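You operate a simulated robot arm through the tools that you are given. There is no shell and no other tool. Be economical: measure what you need, move in short steps, check, and stop when the job is done.

You run a simulated robot arm. Do the job below in one go: nothing can be reset, and whatever is moved stays where it is left.

## Task
Set the three jets by the card, then open the air.
Fine: use the row for the size on the display; leave the air open.
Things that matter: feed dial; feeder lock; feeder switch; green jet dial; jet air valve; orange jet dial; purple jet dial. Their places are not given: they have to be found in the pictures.

Only the result counts: the job must be done as asked and must still hold three seconds after the hand-in. Knocking over, shifting, dropping, spilling or breaking anything else fails it.

## Robot
A 7-joint arm with a two-finger parallel gripper, fixed in place. Base frame: the origin is at the foot of the arm, x ahead of it, y to its left, z up. Units: m, degrees, N and s.
With the tool pointing down near the work surface it reaches from about 0.3 to 0.7 m from the base axis. Its first joint turns from -66.0 to 66.0 degrees. Payload 1.57 kg.
The tool frame sits at the grasp point between the pads (the TCP): z along the fingers, y along the line on which they close. The tips reach 0.03 m beyond it. Largest opening 0.11 m; finger width 0.024, thickness 0.012; the body of the gripper, 0.048 by 0.112 m, starts 0.078 m behind the TCP.
Orientation is that of the tool frame in the base frame, as a unit quaternion [w, x, y, z]. With the fingers straight down and closing along the base's y, the tool's x points along the base's -x, its y along +y and its z along -z.

## Interface
- The arm moves only by the tool servo_tool. Its argument "moves" is a list of rows, each an object of numbers (a shift or turn left out is 0, a gripper value left out holds the last): "wx", "wy", "wz": the turn, a rotation vector about the base's x, y, z in degrees; "tx", "ty", "tz": the shift along the base's x, y, z in m; "fingers": the opening, from 0 (shut) to 1 (fully open). In form: [{"wx": .., "wy": .., "wz": .., "tx": .., "ty": .., "tz": .., "fingers": ..}, ...]. A call has 1 to 8 rows; each row shifts and turns the commanded pose from where the row before left it. Each row takes 0.2 s and may step no farther than 0.05 m and 8.6 degrees from the row before; otherwise, or with a gripper value out of range, the whole call is refused. A pose out of reach is approached as far as the arm can. The call stops where the force on the tool passes 40 N (or 10 N more than at its start, if that is more) or the arm is blocked; 0.2 s more then pass. The fingers move at their own pace (about 0.108 m/s each) and stop on an object; they squeeze with about 30 N. The grip force told is the motor's: it shows also when the fingers shut on nothing. Time passes only in rows, and 0.2 s behind the last, so rows that do not move let the fingers close. The reply holds the time, the measured pose of the TCP, the force on the tool along the base axes, the opening and the grip force, in the units named above and with some noise, with the torque about the TCP (base axes, N m) and any sound that the robot's microphone picked up.
- Cameras (640 x 400 px; columns grow to the right, rows downward): "scene" is fixed at [0.1613, -0.3871, 1.4063]; the picture's right is [0.83, -0.56, 0.00], its down [-0.32, -0.47, -0.82] and it looks along [0.46, 0.68, -0.57] (base axes); focal length 340 px, centre (320, 200). "wrist" rides on the gripper at [0.07, 0.016, -0.141] in the tool frame; the picture's right is [-0.23, 0.97, 0.00], its down [-0.86, -0.20, -0.48] and it looks along [-0.47, -0.11, 0.88] (tool axes); focal length 222 px, centre (320, 200).
- capture(camera): a new picture of that camera. The clock stands still meanwhile.
- point_at(camera, pixels): for up to 12 pixels [column, row] of the newest picture of that camera ("zoom" is the newest enlarged one), the place [x, y, z] in the base frame of the surface seen there, good to about 0.002 m. The clock stands still meanwhile.
- inspect(camera, box): a new picture of the part [left, top, right, bottom] of that camera's present view, enlarged. The clock stands still meanwhile.
- finish_job(): hands the job in; it is judged then, once.

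Keep the steps short. Do not move on a guess: measure, check each grasp and each placing, and mend mistakes. In all there are 80 turns and 34 pictures (those below and enlarged ones count). Leave the gripper open and the arm clear of the work at the hand-in unless told otherwise, and finish with a single line.

The tools are called after "Emit:" as a command line: name --argument value ..., lists and objects as JSON in quotes. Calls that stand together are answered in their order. servo_tool: Moves the arm, as the interface text tells. Its arguments: {"type":"object","properties":{"moves":{"type":"array"}},"required":["moves"]} The other tools are called the same way: capture (camera) takes a picture; point_at (camera, pixels) gives the place of the surface under pixels of a picture; inspect (camera, box) takes an enlarged picture of a part of a camera's view; finish_job () hands the job in.

At the start:

```text
time_s: 0.0
position: [0.4138, -0.0456, 1.2124]
tool_rot: [0.001, -0.001, 1.0, 0.0]
wrist_force: [0.3, -0.8, 0.3]
ft_torque: [0.03, 0.01, -0.02]
width: 0.11
finger_force: 0.0
```

scene: 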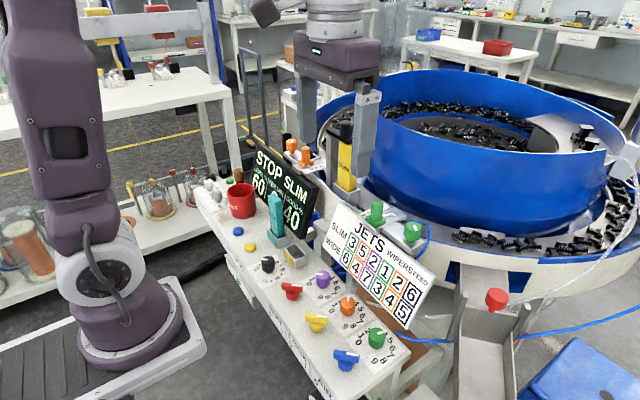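
wrist: 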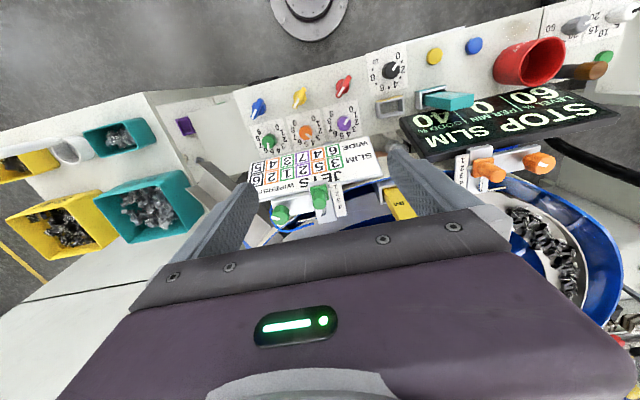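

I see a card (JETS, rows SLIM / WIDE) and a display reading "STOP SLIM". I'll enlarge the card and dials.

Emit:
inspect --camera "scene" --box '[310, 210, 450, 330]'

Emit:
inspect --camera "scene" --box '[230, 220, 430, 380]'

Emit:
inspect --camera "scene" --box '[190, 130, 330, 270]'

```text
3.33 times, centred on (380, 270) of scene
```

zoom: 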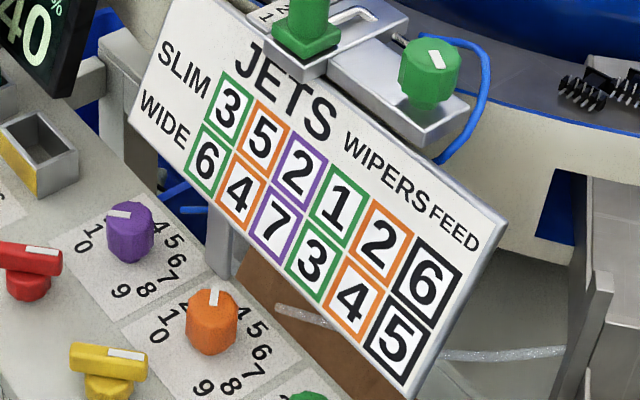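

```text
2.50 times, centred on (330, 300) of scene
```

zoom: 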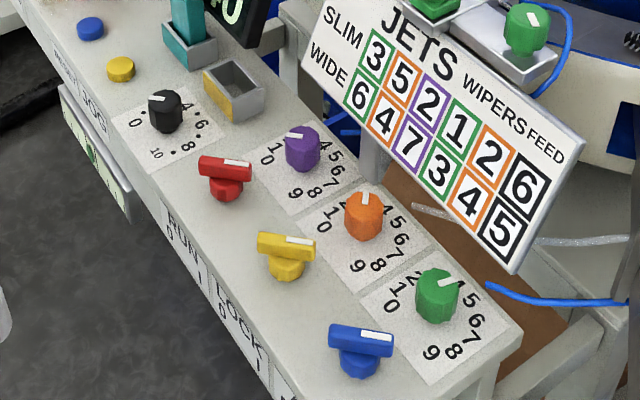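

```text
2.86 times, centred on (260, 200) of scene
```

zoom: 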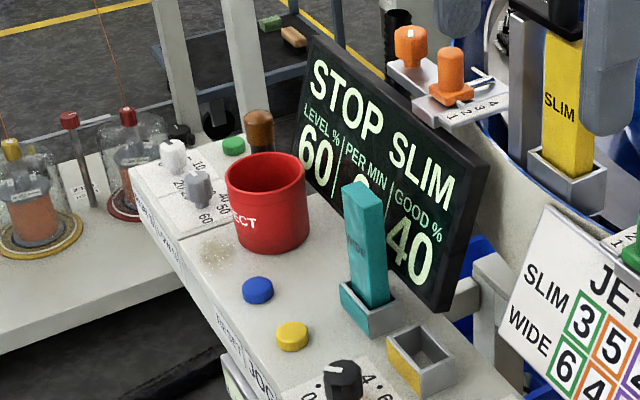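

The SLIM row gives jets green 3, orange 5, purple 2. Next I'll locate the dials and switches, and read the labels on the bench's front edge.

Emit:
inspect --camera "scene" --box '[270, 290, 400, 400]'

Emit:
point_at --camera "scene" --pixels '[[322, 276], [347, 301], [376, 334], [292, 288], [317, 320], [346, 356], [267, 261], [305, 285], [330, 310], [395, 355], [297, 257], [378, 285]]'

Emit:
inspect --camera "wrist" --box '[230, 60, 430, 220]'

```text
3.64 times, centred on (335, 345) of scene
```

zoom: 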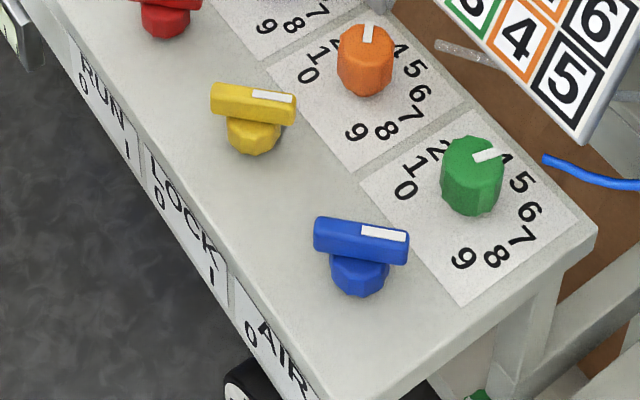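

```text
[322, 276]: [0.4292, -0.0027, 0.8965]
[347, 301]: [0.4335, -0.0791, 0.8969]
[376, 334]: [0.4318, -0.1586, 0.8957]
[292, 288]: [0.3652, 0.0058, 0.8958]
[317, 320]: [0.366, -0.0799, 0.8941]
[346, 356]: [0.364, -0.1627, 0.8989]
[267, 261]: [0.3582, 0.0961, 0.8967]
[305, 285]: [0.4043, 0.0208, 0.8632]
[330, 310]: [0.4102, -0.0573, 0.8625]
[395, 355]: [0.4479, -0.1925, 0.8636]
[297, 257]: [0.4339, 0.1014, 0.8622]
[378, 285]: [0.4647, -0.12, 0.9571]
```

```text
2.50 times, centred on (330, 140) of wrist
```

zoom: 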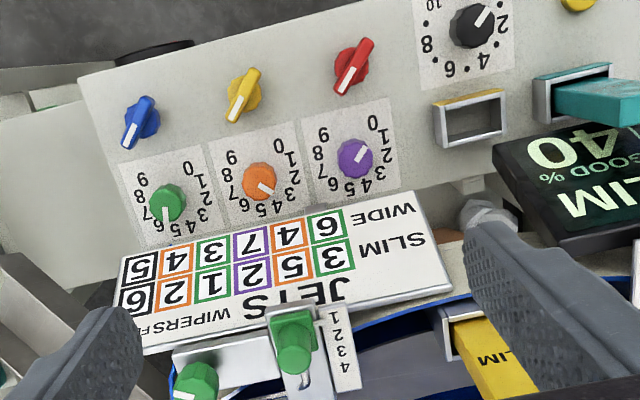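

Labels read RUN, LOCK, AIR from left to right, so blue is the air valve. I'll measure the card and neighbouring clearance, then descend for a closer wrist view.

Emit:
point_at --camera "scene" --pixels '[[322, 249], [338, 210], [362, 285], [404, 326], [430, 277], [380, 240], [376, 212], [413, 230], [297, 232], [275, 200], [283, 243], [318, 180]]'

Emit:
servo_tool --moves '[{"tz": -0.04}, {"tz": -0.04}, {"tz": -0.04}, {"tz": -0.03}]'

Emit:
capture --camera "wrist"

```text
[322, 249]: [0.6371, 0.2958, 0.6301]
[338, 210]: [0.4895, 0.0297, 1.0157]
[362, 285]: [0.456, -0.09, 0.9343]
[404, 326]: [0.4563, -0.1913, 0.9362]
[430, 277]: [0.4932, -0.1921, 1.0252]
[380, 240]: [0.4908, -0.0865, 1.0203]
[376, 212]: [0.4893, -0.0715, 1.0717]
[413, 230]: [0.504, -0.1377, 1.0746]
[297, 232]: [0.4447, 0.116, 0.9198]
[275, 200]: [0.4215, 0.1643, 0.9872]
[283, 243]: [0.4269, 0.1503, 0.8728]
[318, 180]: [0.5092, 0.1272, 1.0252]
```

```text
time_s: 1.0
position: [0.4138, -0.0456, 1.0608]
tool_rot: [0.0, -0.001, 1.0, 0.0]
wrist_force: [-0.1, -0.3, -0.4]
ft_torque: [0.01, -0.02, -0.01]
width: 0.11
finger_force: 0.0
```

```text
26 pictures are left
```

wrist: 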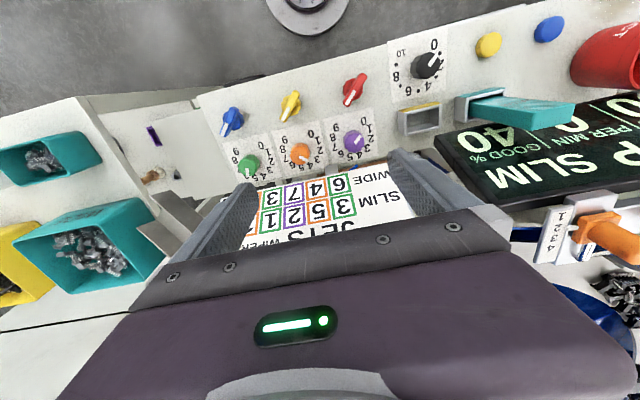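

Emit:
inspect --camera "wrist" --box '[200, 70, 380, 190]'

```text
3.33 times, centred on (290, 130) of wrist
```

zoom: 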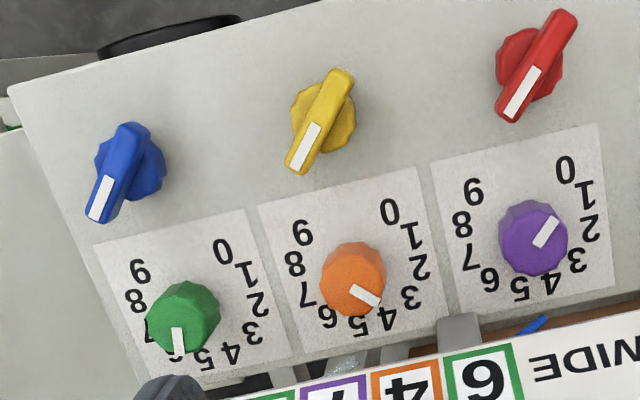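

Now I measure mark ends (outer, inner) on each dial, plus scale numbers 0, 9 and 3, and the blue handle.

Emit:
point_at --camera "zoom" --pixels '[[179, 352], [177, 330], [375, 302], [353, 288], [553, 221], [537, 244], [222, 251], [139, 271], [391, 211], [303, 233], [565, 170], [473, 192]]'

Emit:
point_at --camera "zoom" --pixels '[[93, 215], [107, 178], [130, 128], [152, 175], [290, 170], [338, 75], [252, 332], [411, 297], [577, 259], [488, 278], [328, 317], [462, 257]]'

```text
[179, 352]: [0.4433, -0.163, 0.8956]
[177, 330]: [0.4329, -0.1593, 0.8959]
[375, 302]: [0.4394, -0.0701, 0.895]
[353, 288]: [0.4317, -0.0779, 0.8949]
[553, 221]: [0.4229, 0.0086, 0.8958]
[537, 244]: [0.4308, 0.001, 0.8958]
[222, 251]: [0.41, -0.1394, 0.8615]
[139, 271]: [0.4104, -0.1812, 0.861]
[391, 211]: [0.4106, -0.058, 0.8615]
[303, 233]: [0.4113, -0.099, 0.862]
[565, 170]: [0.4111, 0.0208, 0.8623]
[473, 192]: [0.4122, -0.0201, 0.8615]
```

```text
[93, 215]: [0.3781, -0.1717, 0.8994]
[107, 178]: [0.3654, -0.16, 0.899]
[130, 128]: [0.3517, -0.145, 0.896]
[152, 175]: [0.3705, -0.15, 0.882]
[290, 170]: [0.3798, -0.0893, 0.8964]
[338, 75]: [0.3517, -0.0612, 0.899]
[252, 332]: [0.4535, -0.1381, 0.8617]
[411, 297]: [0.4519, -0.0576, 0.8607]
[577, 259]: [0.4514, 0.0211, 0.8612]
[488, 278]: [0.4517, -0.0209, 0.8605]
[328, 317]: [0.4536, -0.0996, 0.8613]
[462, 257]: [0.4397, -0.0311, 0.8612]
```

Scale is 30° per number. Green reads 5, orange 3, purple 0. Next: label positions relative to the switch handles, to see which side is 0/1.

Emit:
point_at --camera "scene" --pixels '[[270, 314], [282, 331], [291, 345], [305, 365], [316, 383]]'

Emit:
inspect --camera "scene" --box '[225, 280, 345, 400]'

```text
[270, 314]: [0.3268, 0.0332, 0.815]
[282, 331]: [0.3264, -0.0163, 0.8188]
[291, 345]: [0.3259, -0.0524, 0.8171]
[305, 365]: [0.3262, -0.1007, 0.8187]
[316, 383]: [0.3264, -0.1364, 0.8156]
```

```text
3.33 times, centred on (285, 340) of scene
```

zoom: 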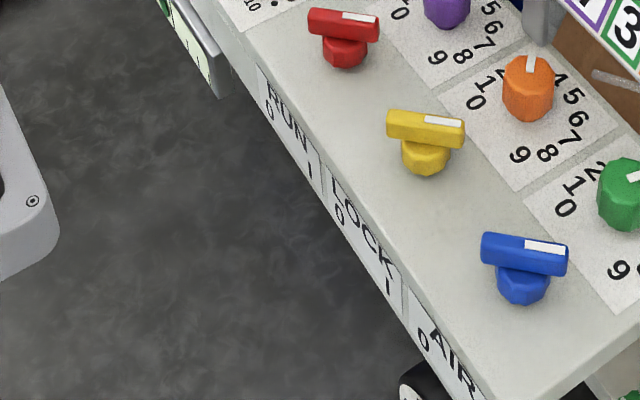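

Emit:
inspect --camera "wrist" --box '[240, 130, 400, 230]'

Emit:
inspect --camera "scene" --box '[290, 225, 410, 345]'

```text
4.00 times, centred on (320, 180) of wrist
```

zoom: 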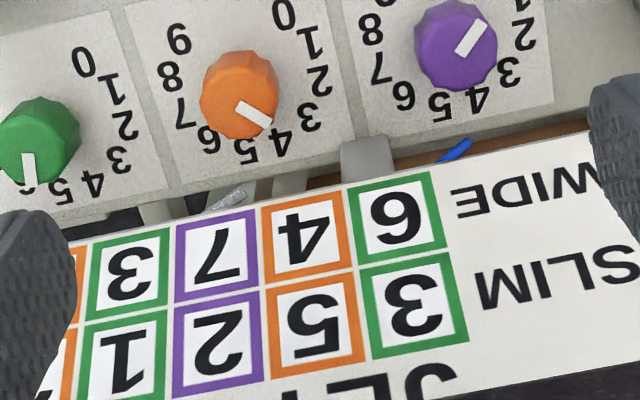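

```text
3.33 times, centred on (350, 285) of scene
```

zoom: 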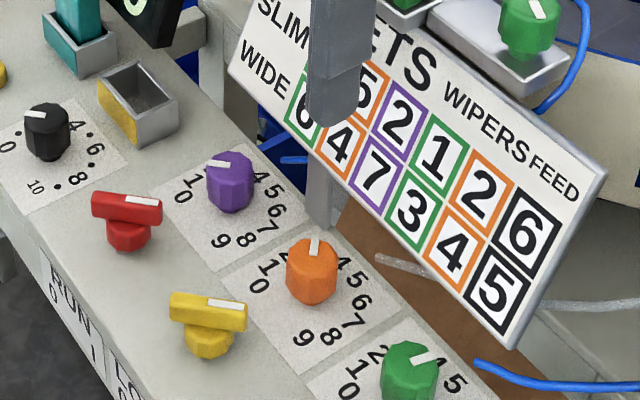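

Emit:
point_at --camera "zoom" --pixels '[[312, 190], [330, 205], [320, 220], [318, 170], [175, 115], [190, 130], [140, 80], [340, 235]]'

```text
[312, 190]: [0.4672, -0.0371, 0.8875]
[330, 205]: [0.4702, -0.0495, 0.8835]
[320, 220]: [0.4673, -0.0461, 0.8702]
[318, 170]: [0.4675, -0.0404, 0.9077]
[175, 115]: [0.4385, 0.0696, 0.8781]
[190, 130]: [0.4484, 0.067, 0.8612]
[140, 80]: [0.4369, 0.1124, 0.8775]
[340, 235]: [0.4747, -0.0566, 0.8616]
```

The card post is at x≈0.467, y≈-0.043, so I'll lean the tool back 15° and turn in short ±15° grips. First, go above and in front of the purple dial.

Emit:
servo_tool --moves '[{"wy": -7.5, "ty": 0.023, "tx": -0.009, "fingers": 0.5}, {"wy": -7.5, "ty": 0.0226}, {"wz": 7.5, "tz": -0.03}, {"wz": 7.5, "tz": -0.03}, {"tz": -0.04}, {"tz": -0.03}, {}]'

Emit:
capture --camera "wrist"

```text
time_s: 2.6
position: [0.4052, -0.0004, 0.9313]
tool_rot: [0.13, -0.13, 0.983, 0.017]
wrist_force: [-0.1, 0.0, 0.8]
ft_torque: [0.01, -0.01, 0.02]
width: 0.0551
finger_force: 0.1
```

```text
21 pictures are left
```

wrist: 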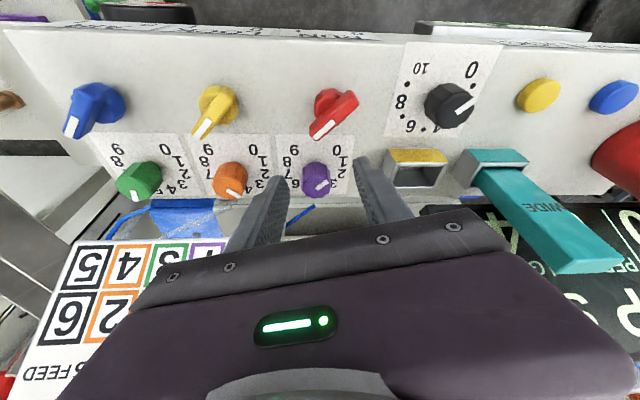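

Fingers straddle the purple dial's line. I go down to z 0.90, slide forward around the knob, and close.

Emit:
servo_tool --moves '[{"tz": -0.03}, {"tx": 0.0133}, {"tx": 0.0133}, {}, {"fingers": 0}, {}, {}]'

```text
time_s: 4.2
position: [0.4319, 0.0007, 0.902]
tool_rot: [0.129, -0.131, 0.983, 0.018]
wrist_force: [4.7, -9.3, -6.3]
ft_torque: [0.19, 0.11, -0.01]
width: 0.0273
finger_force: 38.2
```

Gripped at 27 mm. Turning −30°.

Emit:
servo_tool --moves '[{"wz": -7.5}, {"wz": -7.5}, {"wz": -7.5}, {"wz": -7.5}, {}]'

Emit:
inspect --camera "scene" --box '[260, 220, 400, 340]'

```text
time_s: 5.4
position: [0.4323, 0.001, 0.9019]
tool_rot: [0.13, 0.13, 0.983, -0.017]
wrist_force: [6.7, -7.2, 11.6]
ft_torque: [-0.71, -0.38, 0.01]
width: 0.0276
finger_force: 38.2
```

```text
3.33 times, centred on (330, 280) of scene
```

zoom: 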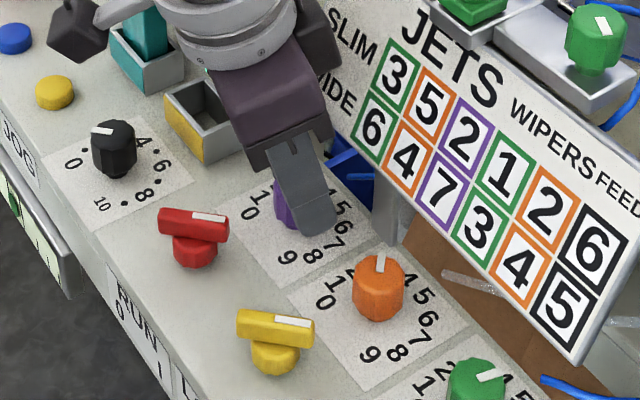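

Clear of the card. Release, re-yaw +30°, re-grip, turn another −30°, then release.

Emit:
servo_tool --moves '[{"fingers": 0.5}, {}, {"wz": 7.5}, {"wz": 7.5}, {"wz": 7.5}, {"wz": 7.5}, {}]'

Emit:
capture --camera "wrist"

```text
time_s: 7.0
position: [0.4303, 0.0009, 0.9017]
tool_rot: [0.13, -0.131, 0.983, 0.017]
wrist_force: [-0.3, 0.6, 0.2]
ft_torque: [-0.03, -0.03, 0.02]
width: 0.055
finger_force: 0.0
```

```text
19 pictures are left
```

wrist: 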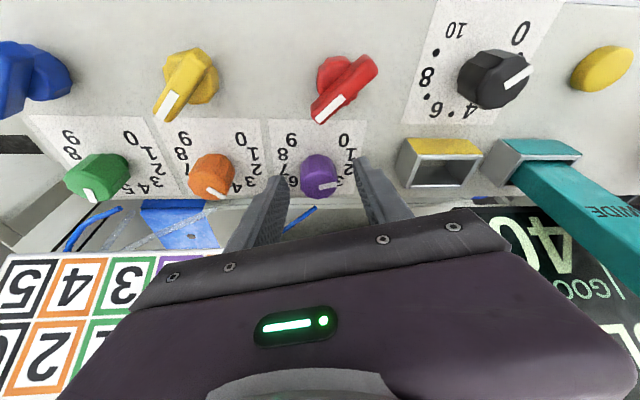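

Emit:
point_at --camera "wrist" --pixels '[[337, 184], [321, 188], [318, 178]]'

Emit:
servo_tool --moves '[{"fingers": 0}, {}, {}, {"wz": -7.5}, {"wz": -7.5}, {"wz": -7.5}, {"wz": -7.5}, {}]'

Emit:
servo_tool --moves '[{"fingers": 0.5}, {}, {"tx": -0.0135}, {"tx": -0.0135}, {"tz": 0.04}, {"tz": 0.04}]'

Emit:
inspect --camera "wrist" --box '[40, 60, 440, 240]'

```text
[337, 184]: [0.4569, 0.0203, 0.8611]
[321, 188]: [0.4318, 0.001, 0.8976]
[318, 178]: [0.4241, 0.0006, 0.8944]
```

```text
time_s: 8.8
position: [0.4297, 0.0001, 0.9016]
tool_rot: [0.13, 0.13, 0.983, -0.017]
wrist_force: [5.2, -4.5, -8.1]
ft_torque: [0.33, -0.23, -0.02]
width: 0.0276
finger_force: 38.1
```

```text
time_s: 10.2
position: [0.405, 0.0001, 0.9812]
tool_rot: [0.129, 0.13, 0.983, -0.017]
wrist_force: [-0.5, 0.9, 0.4]
ft_torque: [0.03, -0.04, 0.01]
width: 0.0552
finger_force: 0.1
```

```text
1.60 times, centred on (240, 150) of wrist
```

zoom: 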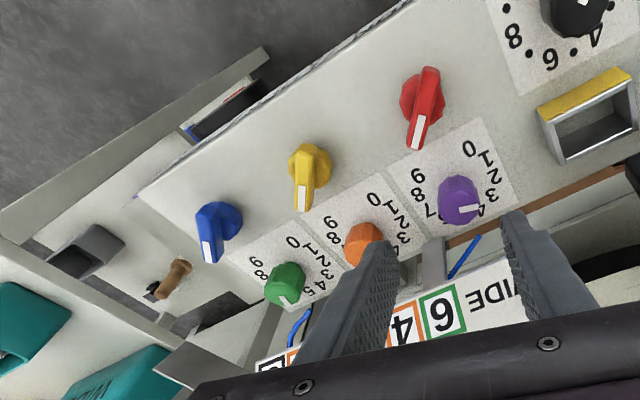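

Emit:
point_at --camera "zoom" --pixels '[[476, 207], [461, 211], [470, 208]]'

```text
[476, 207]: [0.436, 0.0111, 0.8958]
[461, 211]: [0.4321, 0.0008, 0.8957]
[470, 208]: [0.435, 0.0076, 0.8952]
```

Purple reads about 2.2 (67–69° vs 75°); I'll recheck it later with a finer picture. Now the orange dial in the same way (3→5 is −60°).

Emit:
servo_tool --moves '[{"wz": 7.5, "ty": -0.02}, {"wz": 7.5, "ty": -0.02}, {"wz": 7.5, "ty": -0.02}, {"wz": 7.5, "ty": -0.0186}, {"tz": -0.04}, {"tz": -0.04}, {}]'

Emit:
servo_tool --moves '[{"tx": 0.0133}, {"tx": 0.0133}, {"fingers": 0}, {}, {}]'

Emit:
servo_tool --moves '[{"wz": -7.5}, {"wz": -7.5}, {"wz": -7.5}, {"wz": -7.5}, {}]'

Emit:
servo_tool --moves '[{"fingers": 0.5}, {}, {"wz": 7.5}, {"wz": 7.5}, {"wz": 7.5}, {"wz": 7.5}, {}]'

Emit:
servo_tool --moves '[{"fingers": 0}, {}, {}, {"wz": -7.5}, {"wz": -7.5}, {"wz": -7.5}, {"wz": -7.5}, {}]'

Emit:
servo_tool --moves '[{"fingers": 0.5}, {}, {"tx": -0.0135}, {"tx": -0.0135}, {"tz": 0.04}, {"tz": 0.04}]'

Emit:
inspect --camera "scene" --box '[290, 255, 410, 355]'

```text
time_s: 11.8
position: [0.403, -0.0786, 0.9021]
tool_rot: [0.131, -0.131, 0.983, 0.017]
wrist_force: [-0.3, -0.3, 1.1]
ft_torque: [-0.02, 0.0, 0.0]
width: 0.0552
finger_force: 0.1
```

```text
time_s: 13.0
position: [0.4315, -0.0794, 0.9024]
tool_rot: [0.131, -0.128, 0.983, 0.016]
wrist_force: [4.9, -27.5, -3.4]
ft_torque: [-0.44, 0.67, -0.07]
width: 0.0279
finger_force: 38.3
```

```text
time_s: 14.2
position: [0.4307, -0.0795, 0.901]
tool_rot: [0.13, 0.13, 0.983, -0.016]
wrist_force: [3.2, -33.5, -2.6]
ft_torque: [-0.56, -0.98, -0.01]
width: 0.0275
finger_force: 38.1
```

```text
time_s: 15.8
position: [0.4311, -0.0781, 0.9008]
tool_rot: [0.129, -0.13, 0.983, 0.017]
wrist_force: [0.3, -0.3, -0.2]
ft_torque: [-0.03, 0.01, 0.0]
width: 0.055
finger_force: 0.0
```

```text
time_s: 17.6
position: [0.4308, -0.0795, 0.9024]
tool_rot: [0.13, 0.131, 0.983, -0.017]
wrist_force: [3.8, -27.0, 2.3]
ft_torque: [-0.51, -0.92, -0.05]
width: 0.0273
finger_force: 37.8
```

```text
time_s: 19.0
position: [0.4025, -0.0787, 0.9832]
tool_rot: [0.129, 0.129, 0.983, -0.018]
wrist_force: [-0.3, 0.2, -0.3]
ft_torque: [-0.01, 0.01, 0.01]
width: 0.055
finger_force: 0.1
```

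```text
4.00 times, centred on (350, 305) of scene
```

zoom: 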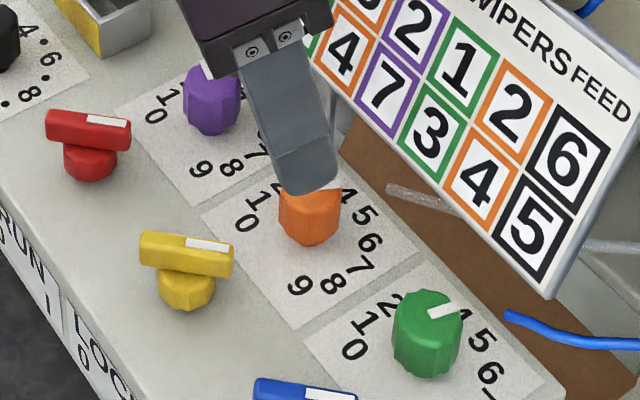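

Orange looks right. Now green (5→3 is +60°): start at yaw −15 and turn ccw.

Emit:
servo_tool --moves '[{"ty": -0.041}, {"ty": -0.0413}, {"tz": -0.04}, {"tz": -0.04}, {}]'

Emit:
servo_tool --moves '[{"tx": 0.0133}, {"tx": 0.0133}, {"fingers": 0}, {}, {}]'

Emit:
servo_tool --moves '[{"wz": 7.5}, {"wz": 7.5}, {"wz": 7.5}, {"wz": 7.5}, {}]'

Emit:
servo_tool --moves '[{"fingers": 0.5}, {}, {"wz": -7.5}, {"wz": -7.5}, {"wz": -7.5}, {"wz": -7.5}, {}]'

Emit:
servo_tool --moves '[{"fingers": 0}, {}, {}, {"wz": 7.5}, {"wz": 7.5}, {"wz": 7.5}, {"wz": 7.5}, {}]'

Emit:
servo_tool --moves '[{"fingers": 0.5}, {}, {"tx": -0.0135}, {"tx": -0.0135}, {"tz": 0.04}, {"tz": 0.04}, {"ty": 0.03, "wz": -7.5, "tz": 0.03}, {"wz": -7.5, "ty": 0.03, "tz": 0.03}]'

Emit:
capture --camera "wrist"

```text
time_s: 20.2
position: [0.4027, -0.1619, 0.9014]
tool_rot: [0.13, 0.129, 0.983, -0.017]
wrist_force: [-0.3, 0.4, 0.5]
ft_torque: [0.01, 0.02, 0.03]
width: 0.0547
finger_force: 0.0
```

```text
time_s: 21.4
position: [0.4304, -0.1595, 0.9023]
tool_rot: [0.129, 0.128, 0.983, -0.017]
wrist_force: [5.5, 19.3, 3.5]
ft_torque: [0.13, 0.28, 0.02]
width: 0.0276
finger_force: 38.0
```

```text
time_s: 22.6
position: [0.4293, -0.1605, 0.9012]
tool_rot: [0.129, -0.131, 0.983, 0.017]
wrist_force: [12.9, 21.3, -6.8]
ft_torque: [1.07, -0.88, 0.0]
width: 0.0277
finger_force: 38.5
```

```text
time_s: 24.2
position: [0.4297, -0.1613, 0.9012]
tool_rot: [0.129, 0.13, 0.983, -0.017]
wrist_force: [-0.4, -0.2, 0.3]
ft_torque: [-0.02, -0.01, 0.01]
width: 0.0549
finger_force: 0.1
```

```text
time_s: 26.0
position: [0.4302, -0.16, 0.9012]
tool_rot: [0.131, -0.13, 0.983, 0.016]
wrist_force: [4.2, 14.3, 9.1]
ft_torque: [0.96, -0.57, 0.01]
width: 0.0277
finger_force: 38.0
```

```text
time_s: 27.8
position: [0.4029, -0.0995, 1.0417]
tool_rot: [0.131, 0.001, 0.991, -0.001]
wrist_force: [0.9, 0.6, -0.3]
ft_torque: [-0.03, -0.01, -0.02]
width: 0.055
finger_force: 0.1
```

```text
16 pictures are left
```

wrist: 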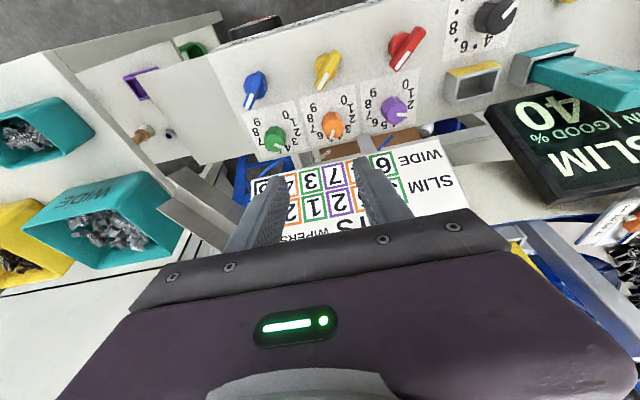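

Emit:
inspect --camera "wrist" --box '[240, 90, 424, 156]'

```text
3.48 times, centred on (332, 123) of wrist
```

zoom: 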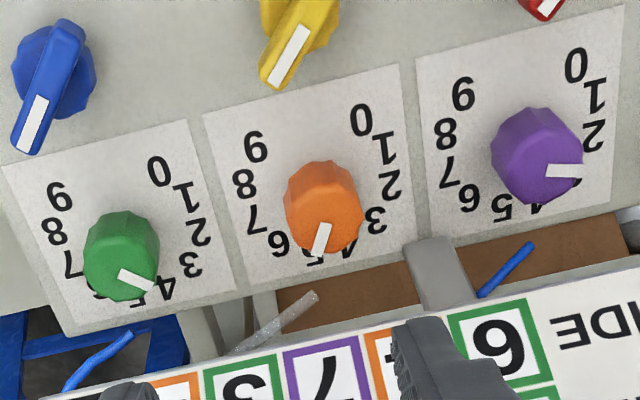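

Emit:
point_at --camera "zoom" --pixels '[[151, 288], [121, 273], [315, 252], [326, 226], [577, 171], [548, 171], [136, 280], [320, 240], [563, 171]]'

```text
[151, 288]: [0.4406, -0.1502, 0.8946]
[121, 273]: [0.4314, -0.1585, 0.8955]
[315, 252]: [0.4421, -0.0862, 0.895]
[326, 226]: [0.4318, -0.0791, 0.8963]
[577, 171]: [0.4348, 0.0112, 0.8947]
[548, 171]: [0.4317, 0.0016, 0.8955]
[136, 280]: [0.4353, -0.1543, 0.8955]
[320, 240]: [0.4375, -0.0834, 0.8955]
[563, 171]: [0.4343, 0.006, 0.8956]
```

Green ≈45° (3, good), purple ≈73° (2, good), but orange is ≈−32° (about 5.6): the facets snapped when gripping. I re-grip orange at yaw −15 (aligned now) and turn it +17°.

Emit:
servo_tool --moves '[{"wz": -7.5, "ty": 0.0198, "tz": -0.02}, {"wz": -7.5, "tz": -0.04}, {"tz": -0.04}, {"tz": -0.04}, {"tx": 0.0133}, {"tx": 0.0133}, {}]'

Emit:
servo_tool --moves '[{"fingers": 0}, {}, {}, {"wz": 8.5}, {"wz": 8.5}, {}]'

Emit:
servo_tool --moves '[{"fingers": 0.5}, {}, {"tx": -0.0135}, {"tx": -0.0135}, {"tz": 0.04}, {"tz": 0.04}, {"ty": -0.01, "tz": 0.03}, {"ty": -0.01, "tz": 0.03}]'

Emit:
inspect --camera "wrist" --box '[240, 90, 424, 156]'

```text
time_s: 29.4
position: [0.4295, -0.081, 0.9019]
tool_rot: [0.13, 0.129, 0.983, -0.017]
wrist_force: [0.0, 1.0, -0.1]
ft_torque: [-0.03, -0.01, 0.0]
width: 0.0548
finger_force: 0.0
```

```text
time_s: 30.8
position: [0.43, -0.0797, 0.9026]
tool_rot: [0.132, -0.02, 0.991, 0.003]
wrist_force: [8.6, 28.4, -9.6]
ft_torque: [0.62, -0.75, 0.03]
width: 0.027
finger_force: 37.5
```

```text
time_s: 32.6
position: [0.4024, -0.1002, 1.0423]
tool_rot: [0.129, -0.018, 0.991, 0.002]
wrist_force: [0.6, -0.5, 0.0]
ft_torque: [0.04, 0.02, -0.03]
width: 0.0552
finger_force: 0.1
```

```text
3.48 times, centred on (332, 123) of wrist
```

zoom: 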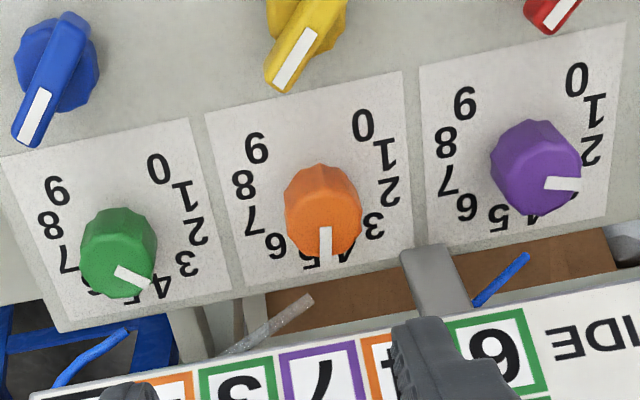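

Emit:
point_at --camera "zoom" --pixels '[[150, 286], [118, 270], [324, 254], [326, 229], [575, 184], [547, 183]]'

Emit:
point_at --camera "zoom" --pixels '[[148, 285], [120, 271], [324, 250], [326, 232], [572, 184], [550, 183]]'

```text
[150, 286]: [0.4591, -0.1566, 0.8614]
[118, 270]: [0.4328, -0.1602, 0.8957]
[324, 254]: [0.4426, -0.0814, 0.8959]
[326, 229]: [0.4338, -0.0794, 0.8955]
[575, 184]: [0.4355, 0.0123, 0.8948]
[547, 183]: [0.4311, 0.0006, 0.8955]
```

```text
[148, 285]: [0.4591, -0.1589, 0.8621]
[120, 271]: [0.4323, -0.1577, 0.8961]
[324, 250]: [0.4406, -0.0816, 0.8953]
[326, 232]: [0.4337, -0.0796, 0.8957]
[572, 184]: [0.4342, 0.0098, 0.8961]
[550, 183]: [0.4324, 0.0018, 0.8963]
```

All three dials are within a few degrees: green 3, orange 5, purple 2. Now the blue air valve: bar along (1,−1), so I straighten the tool, yaw to −45° and go above it.

Emit:
servo_tool --moves '[{"wz": -2, "tx": -0.018}, {"wy": 7.5, "tx": -0.0194, "ty": -0.02}, {"wy": 7.5, "ty": -0.02}, {"wz": -7.5, "ty": -0.0183}, {"wz": -7.5}, {"wz": -7.5}, {"wz": -7.5}, {"wz": -7.5}]'

Emit:
servo_tool --moves '[{"wz": -7.5}, {"tz": -0.04}, {"tz": -0.03}, {}]'

Emit:
capture --camera "wrist"

Emit:
inspect --camera "scene" --box '[280, 280, 420, 400]'

```text
time_s: 34.4
position: [0.3658, -0.1586, 1.0416]
tool_rot: [0.0, 0.323, 0.947, 0.001]
wrist_force: [0.4, 1.0, -0.4]
ft_torque: [0.03, -0.03, 0.0]
width: 0.055
finger_force: 0.0
```

```text
time_s: 35.4
position: [0.365, -0.1582, 0.9712]
tool_rot: [0.0, 0.383, 0.924, 0.0]
wrist_force: [-0.1, 0.4, -1.1]
ft_torque: [0.04, 0.03, 0.01]
width: 0.0549
finger_force: 0.1
```

```text
13 pictures are left
```

wrist: 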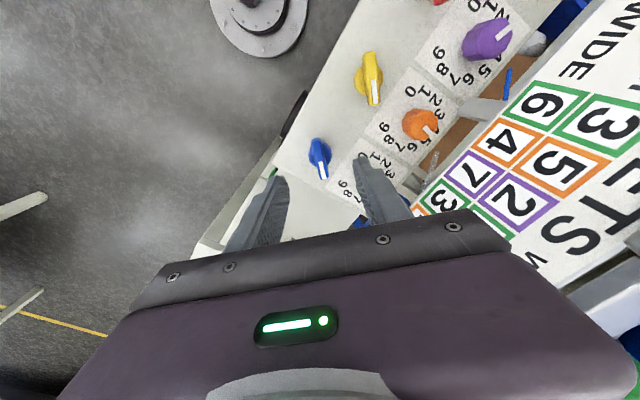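

```text
3.33 times, centred on (350, 340) of scene
```

zoom: 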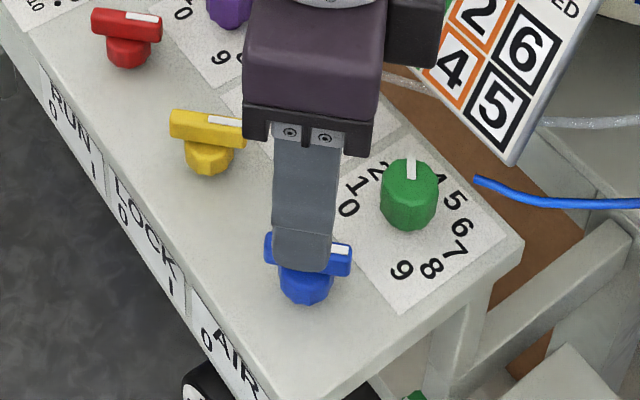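

Aligned over the bar. Down to z 0.915, close on the bar only.

Emit:
servo_tool --moves '[{"tz": -0.03}, {"tz": -0.026}, {}, {"fingers": 0}, {}, {}]'

```text
time_s: 36.8
position: [0.3648, -0.1593, 0.9147]
tool_rot: [0.001, 0.382, 0.924, 0.001]
wrist_force: [0.8, 1.4, -11.2]
ft_torque: [-0.5, -0.53, 0.0]
width: 0.0099
finger_force: 27.8
```

Gripped the 10 mm bar. Testing a small ccw turn for torque and sound.

Emit:
servo_tool --moves '[{"wz": 7.5}, {"wz": 7.5}, {}]'

```text
time_s: 37.6
position: [0.3647, -0.1588, 0.9152]
tool_rot: [-0.001, 0.259, 0.966, -0.001]
wrist_force: [-1.5, -0.9, -5.0]
ft_torque: [0.03, 0.03, -1.07]
width: 0.016
finger_force: 31.0
```

The bar twisted in the pads (torque 1.07 N·m, width 16 mm): it resists ccw. I'll go back and try cw.

Emit:
servo_tool --moves '[{"wz": -7.5}, {"wz": -7.5}, {}, {"wz": -7.5}, {"wz": -7.5}, {}]'

```text
time_s: 39.0
position: [0.3658, -0.1597, 0.9168]
tool_rot: [0.001, 0.5, 0.866, -0.001]
wrist_force: [-1.0, -5.7, 11.1]
ft_torque: [0.51, 0.37, 0.04]
width: 0.0097
finger_force: 28.0
```

It turns freely cw, with the ccw limit at its starting place. I continue cw in steps until the far stop.

Emit:
servo_tool --moves '[{"wz": -7.5}, {"wz": -7.5}, {"wz": -7.5}, {"wz": -7.5}, {}]'

Emit:
servo_tool --moves '[{"wz": -7.5}, {"wz": -7.5}, {"wz": -7.5}, {}]'

Emit:
inspect --camera "scene" --box '[280, 280, 420, 400]'

```text
time_s: 40.2
position: [0.3655, -0.1599, 0.9177]
tool_rot: [0.0, 0.707, 0.707, 0.0]
wrist_force: [8.8, 0.6, 10.7]
ft_torque: [0.34, -0.16, -0.01]
width: 0.0098
finger_force: 28.8
```

```text
time_s: 41.2
position: [0.3668, -0.1595, 0.9156]
tool_rot: [0.001, 0.831, 0.556, 0.001]
wrist_force: [16.0, -0.4, 11.9]
ft_torque: [0.18, -0.46, 0.0]
width: 0.0099
finger_force: 28.4
```

```text
3.33 times, centred on (350, 340) of scene
```

zoom: 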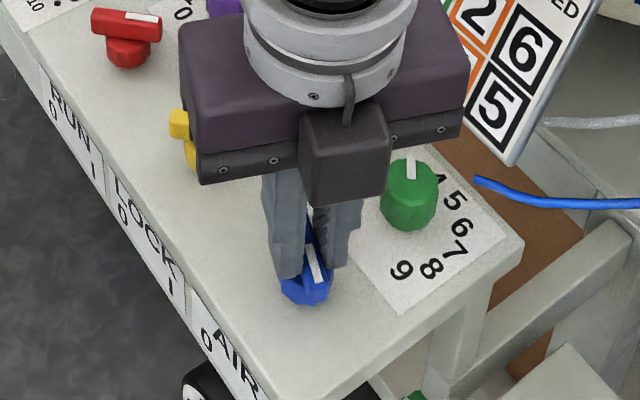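

Still free at −112°. Continuing toward −135°.

Emit:
servo_tool --moves '[{"wz": -7.5}, {"wz": -7.5}, {"wz": -7.5}, {}]'

Emit:
servo_tool --moves '[{"wz": -6}, {}]'

```text
time_s: 42.2
position: [0.3673, -0.1591, 0.916]
tool_rot: [0.001, 0.924, 0.383, 0.001]
wrist_force: [27.4, -0.7, 3.6]
ft_torque: [-0.03, -0.66, 0.04]
width: 0.0102
finger_force: 28.4
```

```text
time_s: 42.8
position: [0.3669, -0.1582, 0.9158]
tool_rot: [0.001, 0.942, 0.334, 0.001]
wrist_force: [26.0, -4.1, 0.6]
ft_torque: [-0.43, 0.13, 0.77]
width: 0.012
finger_force: 29.5
```

Far stop reached at about −135° (torque 0.77 N·m). I undo the last 6°, release and rise, then look.

Emit:
servo_tool --moves '[{"wz": 6}, {"fingers": 0.5}, {}, {"tz": 0.04}, {"tz": 0.05}, {"tz": 0.05}, {"wz": 7.5, "tz": 0.03}, {"wz": 7.5, "tz": 0.03}]'

Emit:
servo_tool --moves '[{"wz": 8.5}, {"wz": 8.5}, {"wz": 8.5}, {"wz": 8.5}, {"wz": 8.5}, {"wz": 8.5}, {"wz": 8.5}, {"wz": 8.5}]'

Emit:
servo_tool --moves '[{"wz": 8.5}, {"wz": 8.5}, {"wz": 8.5}, {"wz": 8.5}, {"wz": 8.5}, {"wz": 8.5, "fingers": 1}, {}]'

Emit:
capture --camera "scene"

Emit:
capture --camera "wrist"

```text
time_s: 44.6
position: [0.3646, -0.1586, 1.1162]
tool_rot: [0.0, 0.865, 0.501, 0.0]
wrist_force: [-0.2, -1.0, -0.5]
ft_torque: [-0.01, -0.02, 0.0]
width: 0.0548
finger_force: 0.1
```

```text
time_s: 46.4
position: [0.3645, -0.1574, 1.1169]
tool_rot: [0.0, 0.437, 0.899, 0.0]
wrist_force: [0.2, 0.6, 0.8]
ft_torque: [-0.01, -0.02, -0.06]
width: 0.0551
finger_force: 0.2
```

```text
time_s: 48.0
position: [0.3655, -0.1594, 1.1167]
tool_rot: [0.0, 0.007, 1.0, 0.0]
wrist_force: [0.2, 0.4, 0.2]
ft_torque: [-0.02, 0.0, -0.01]
width: 0.1101
finger_force: 0.0
```

```text
10 pictures are left
```

scene: 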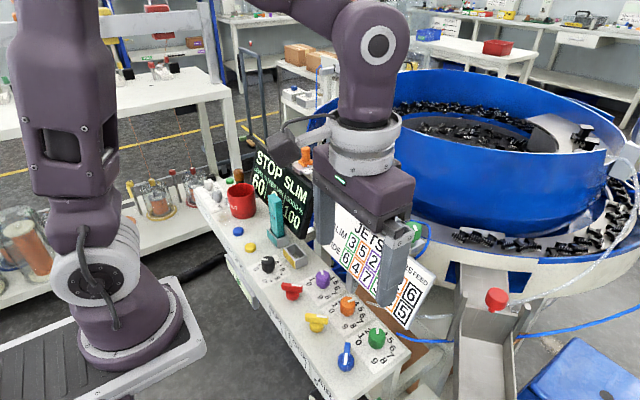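

```text
9 pictures are left
```

wrist: 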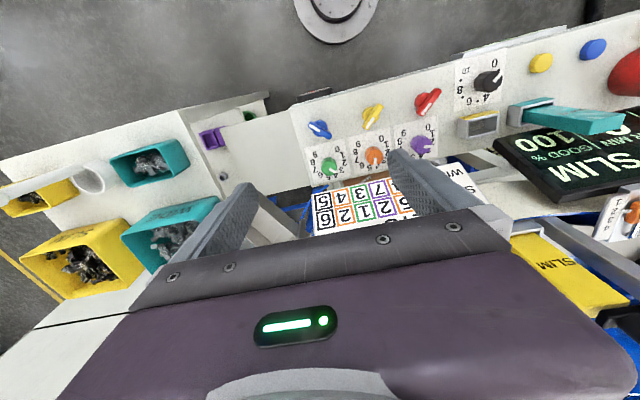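

The display's GOOD % went from 40 to 100, which fits jets set and air open. One last close look at the valve and dials.

Emit:
inspect --camera "wrist" --box '[290, 80, 450, 180]'

Emit:
inspect --camera "scene" --box '[240, 130, 420, 380]'

```text
4.00 times, centred on (370, 130) of wrist
```

zoom: 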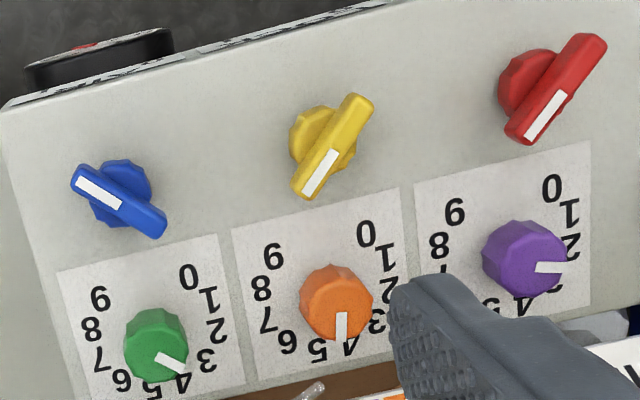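

```text
1.60 times, centred on (330, 255) of scene
```

zoom: 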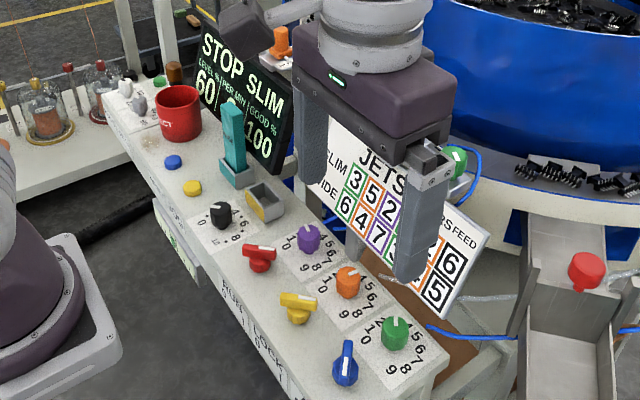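

The dials hold at green 3, orange 5 and purple 2, the air valve is at its open stop, the arm is clear and the gripper is open. Handing in.

Emit:
finish_job

```text
The job is handed in.
```

The jets are set to the SLIM row (green 3, orange 5, purple 2), the air is left open, and the display's GOOD % went from 40 to 100.
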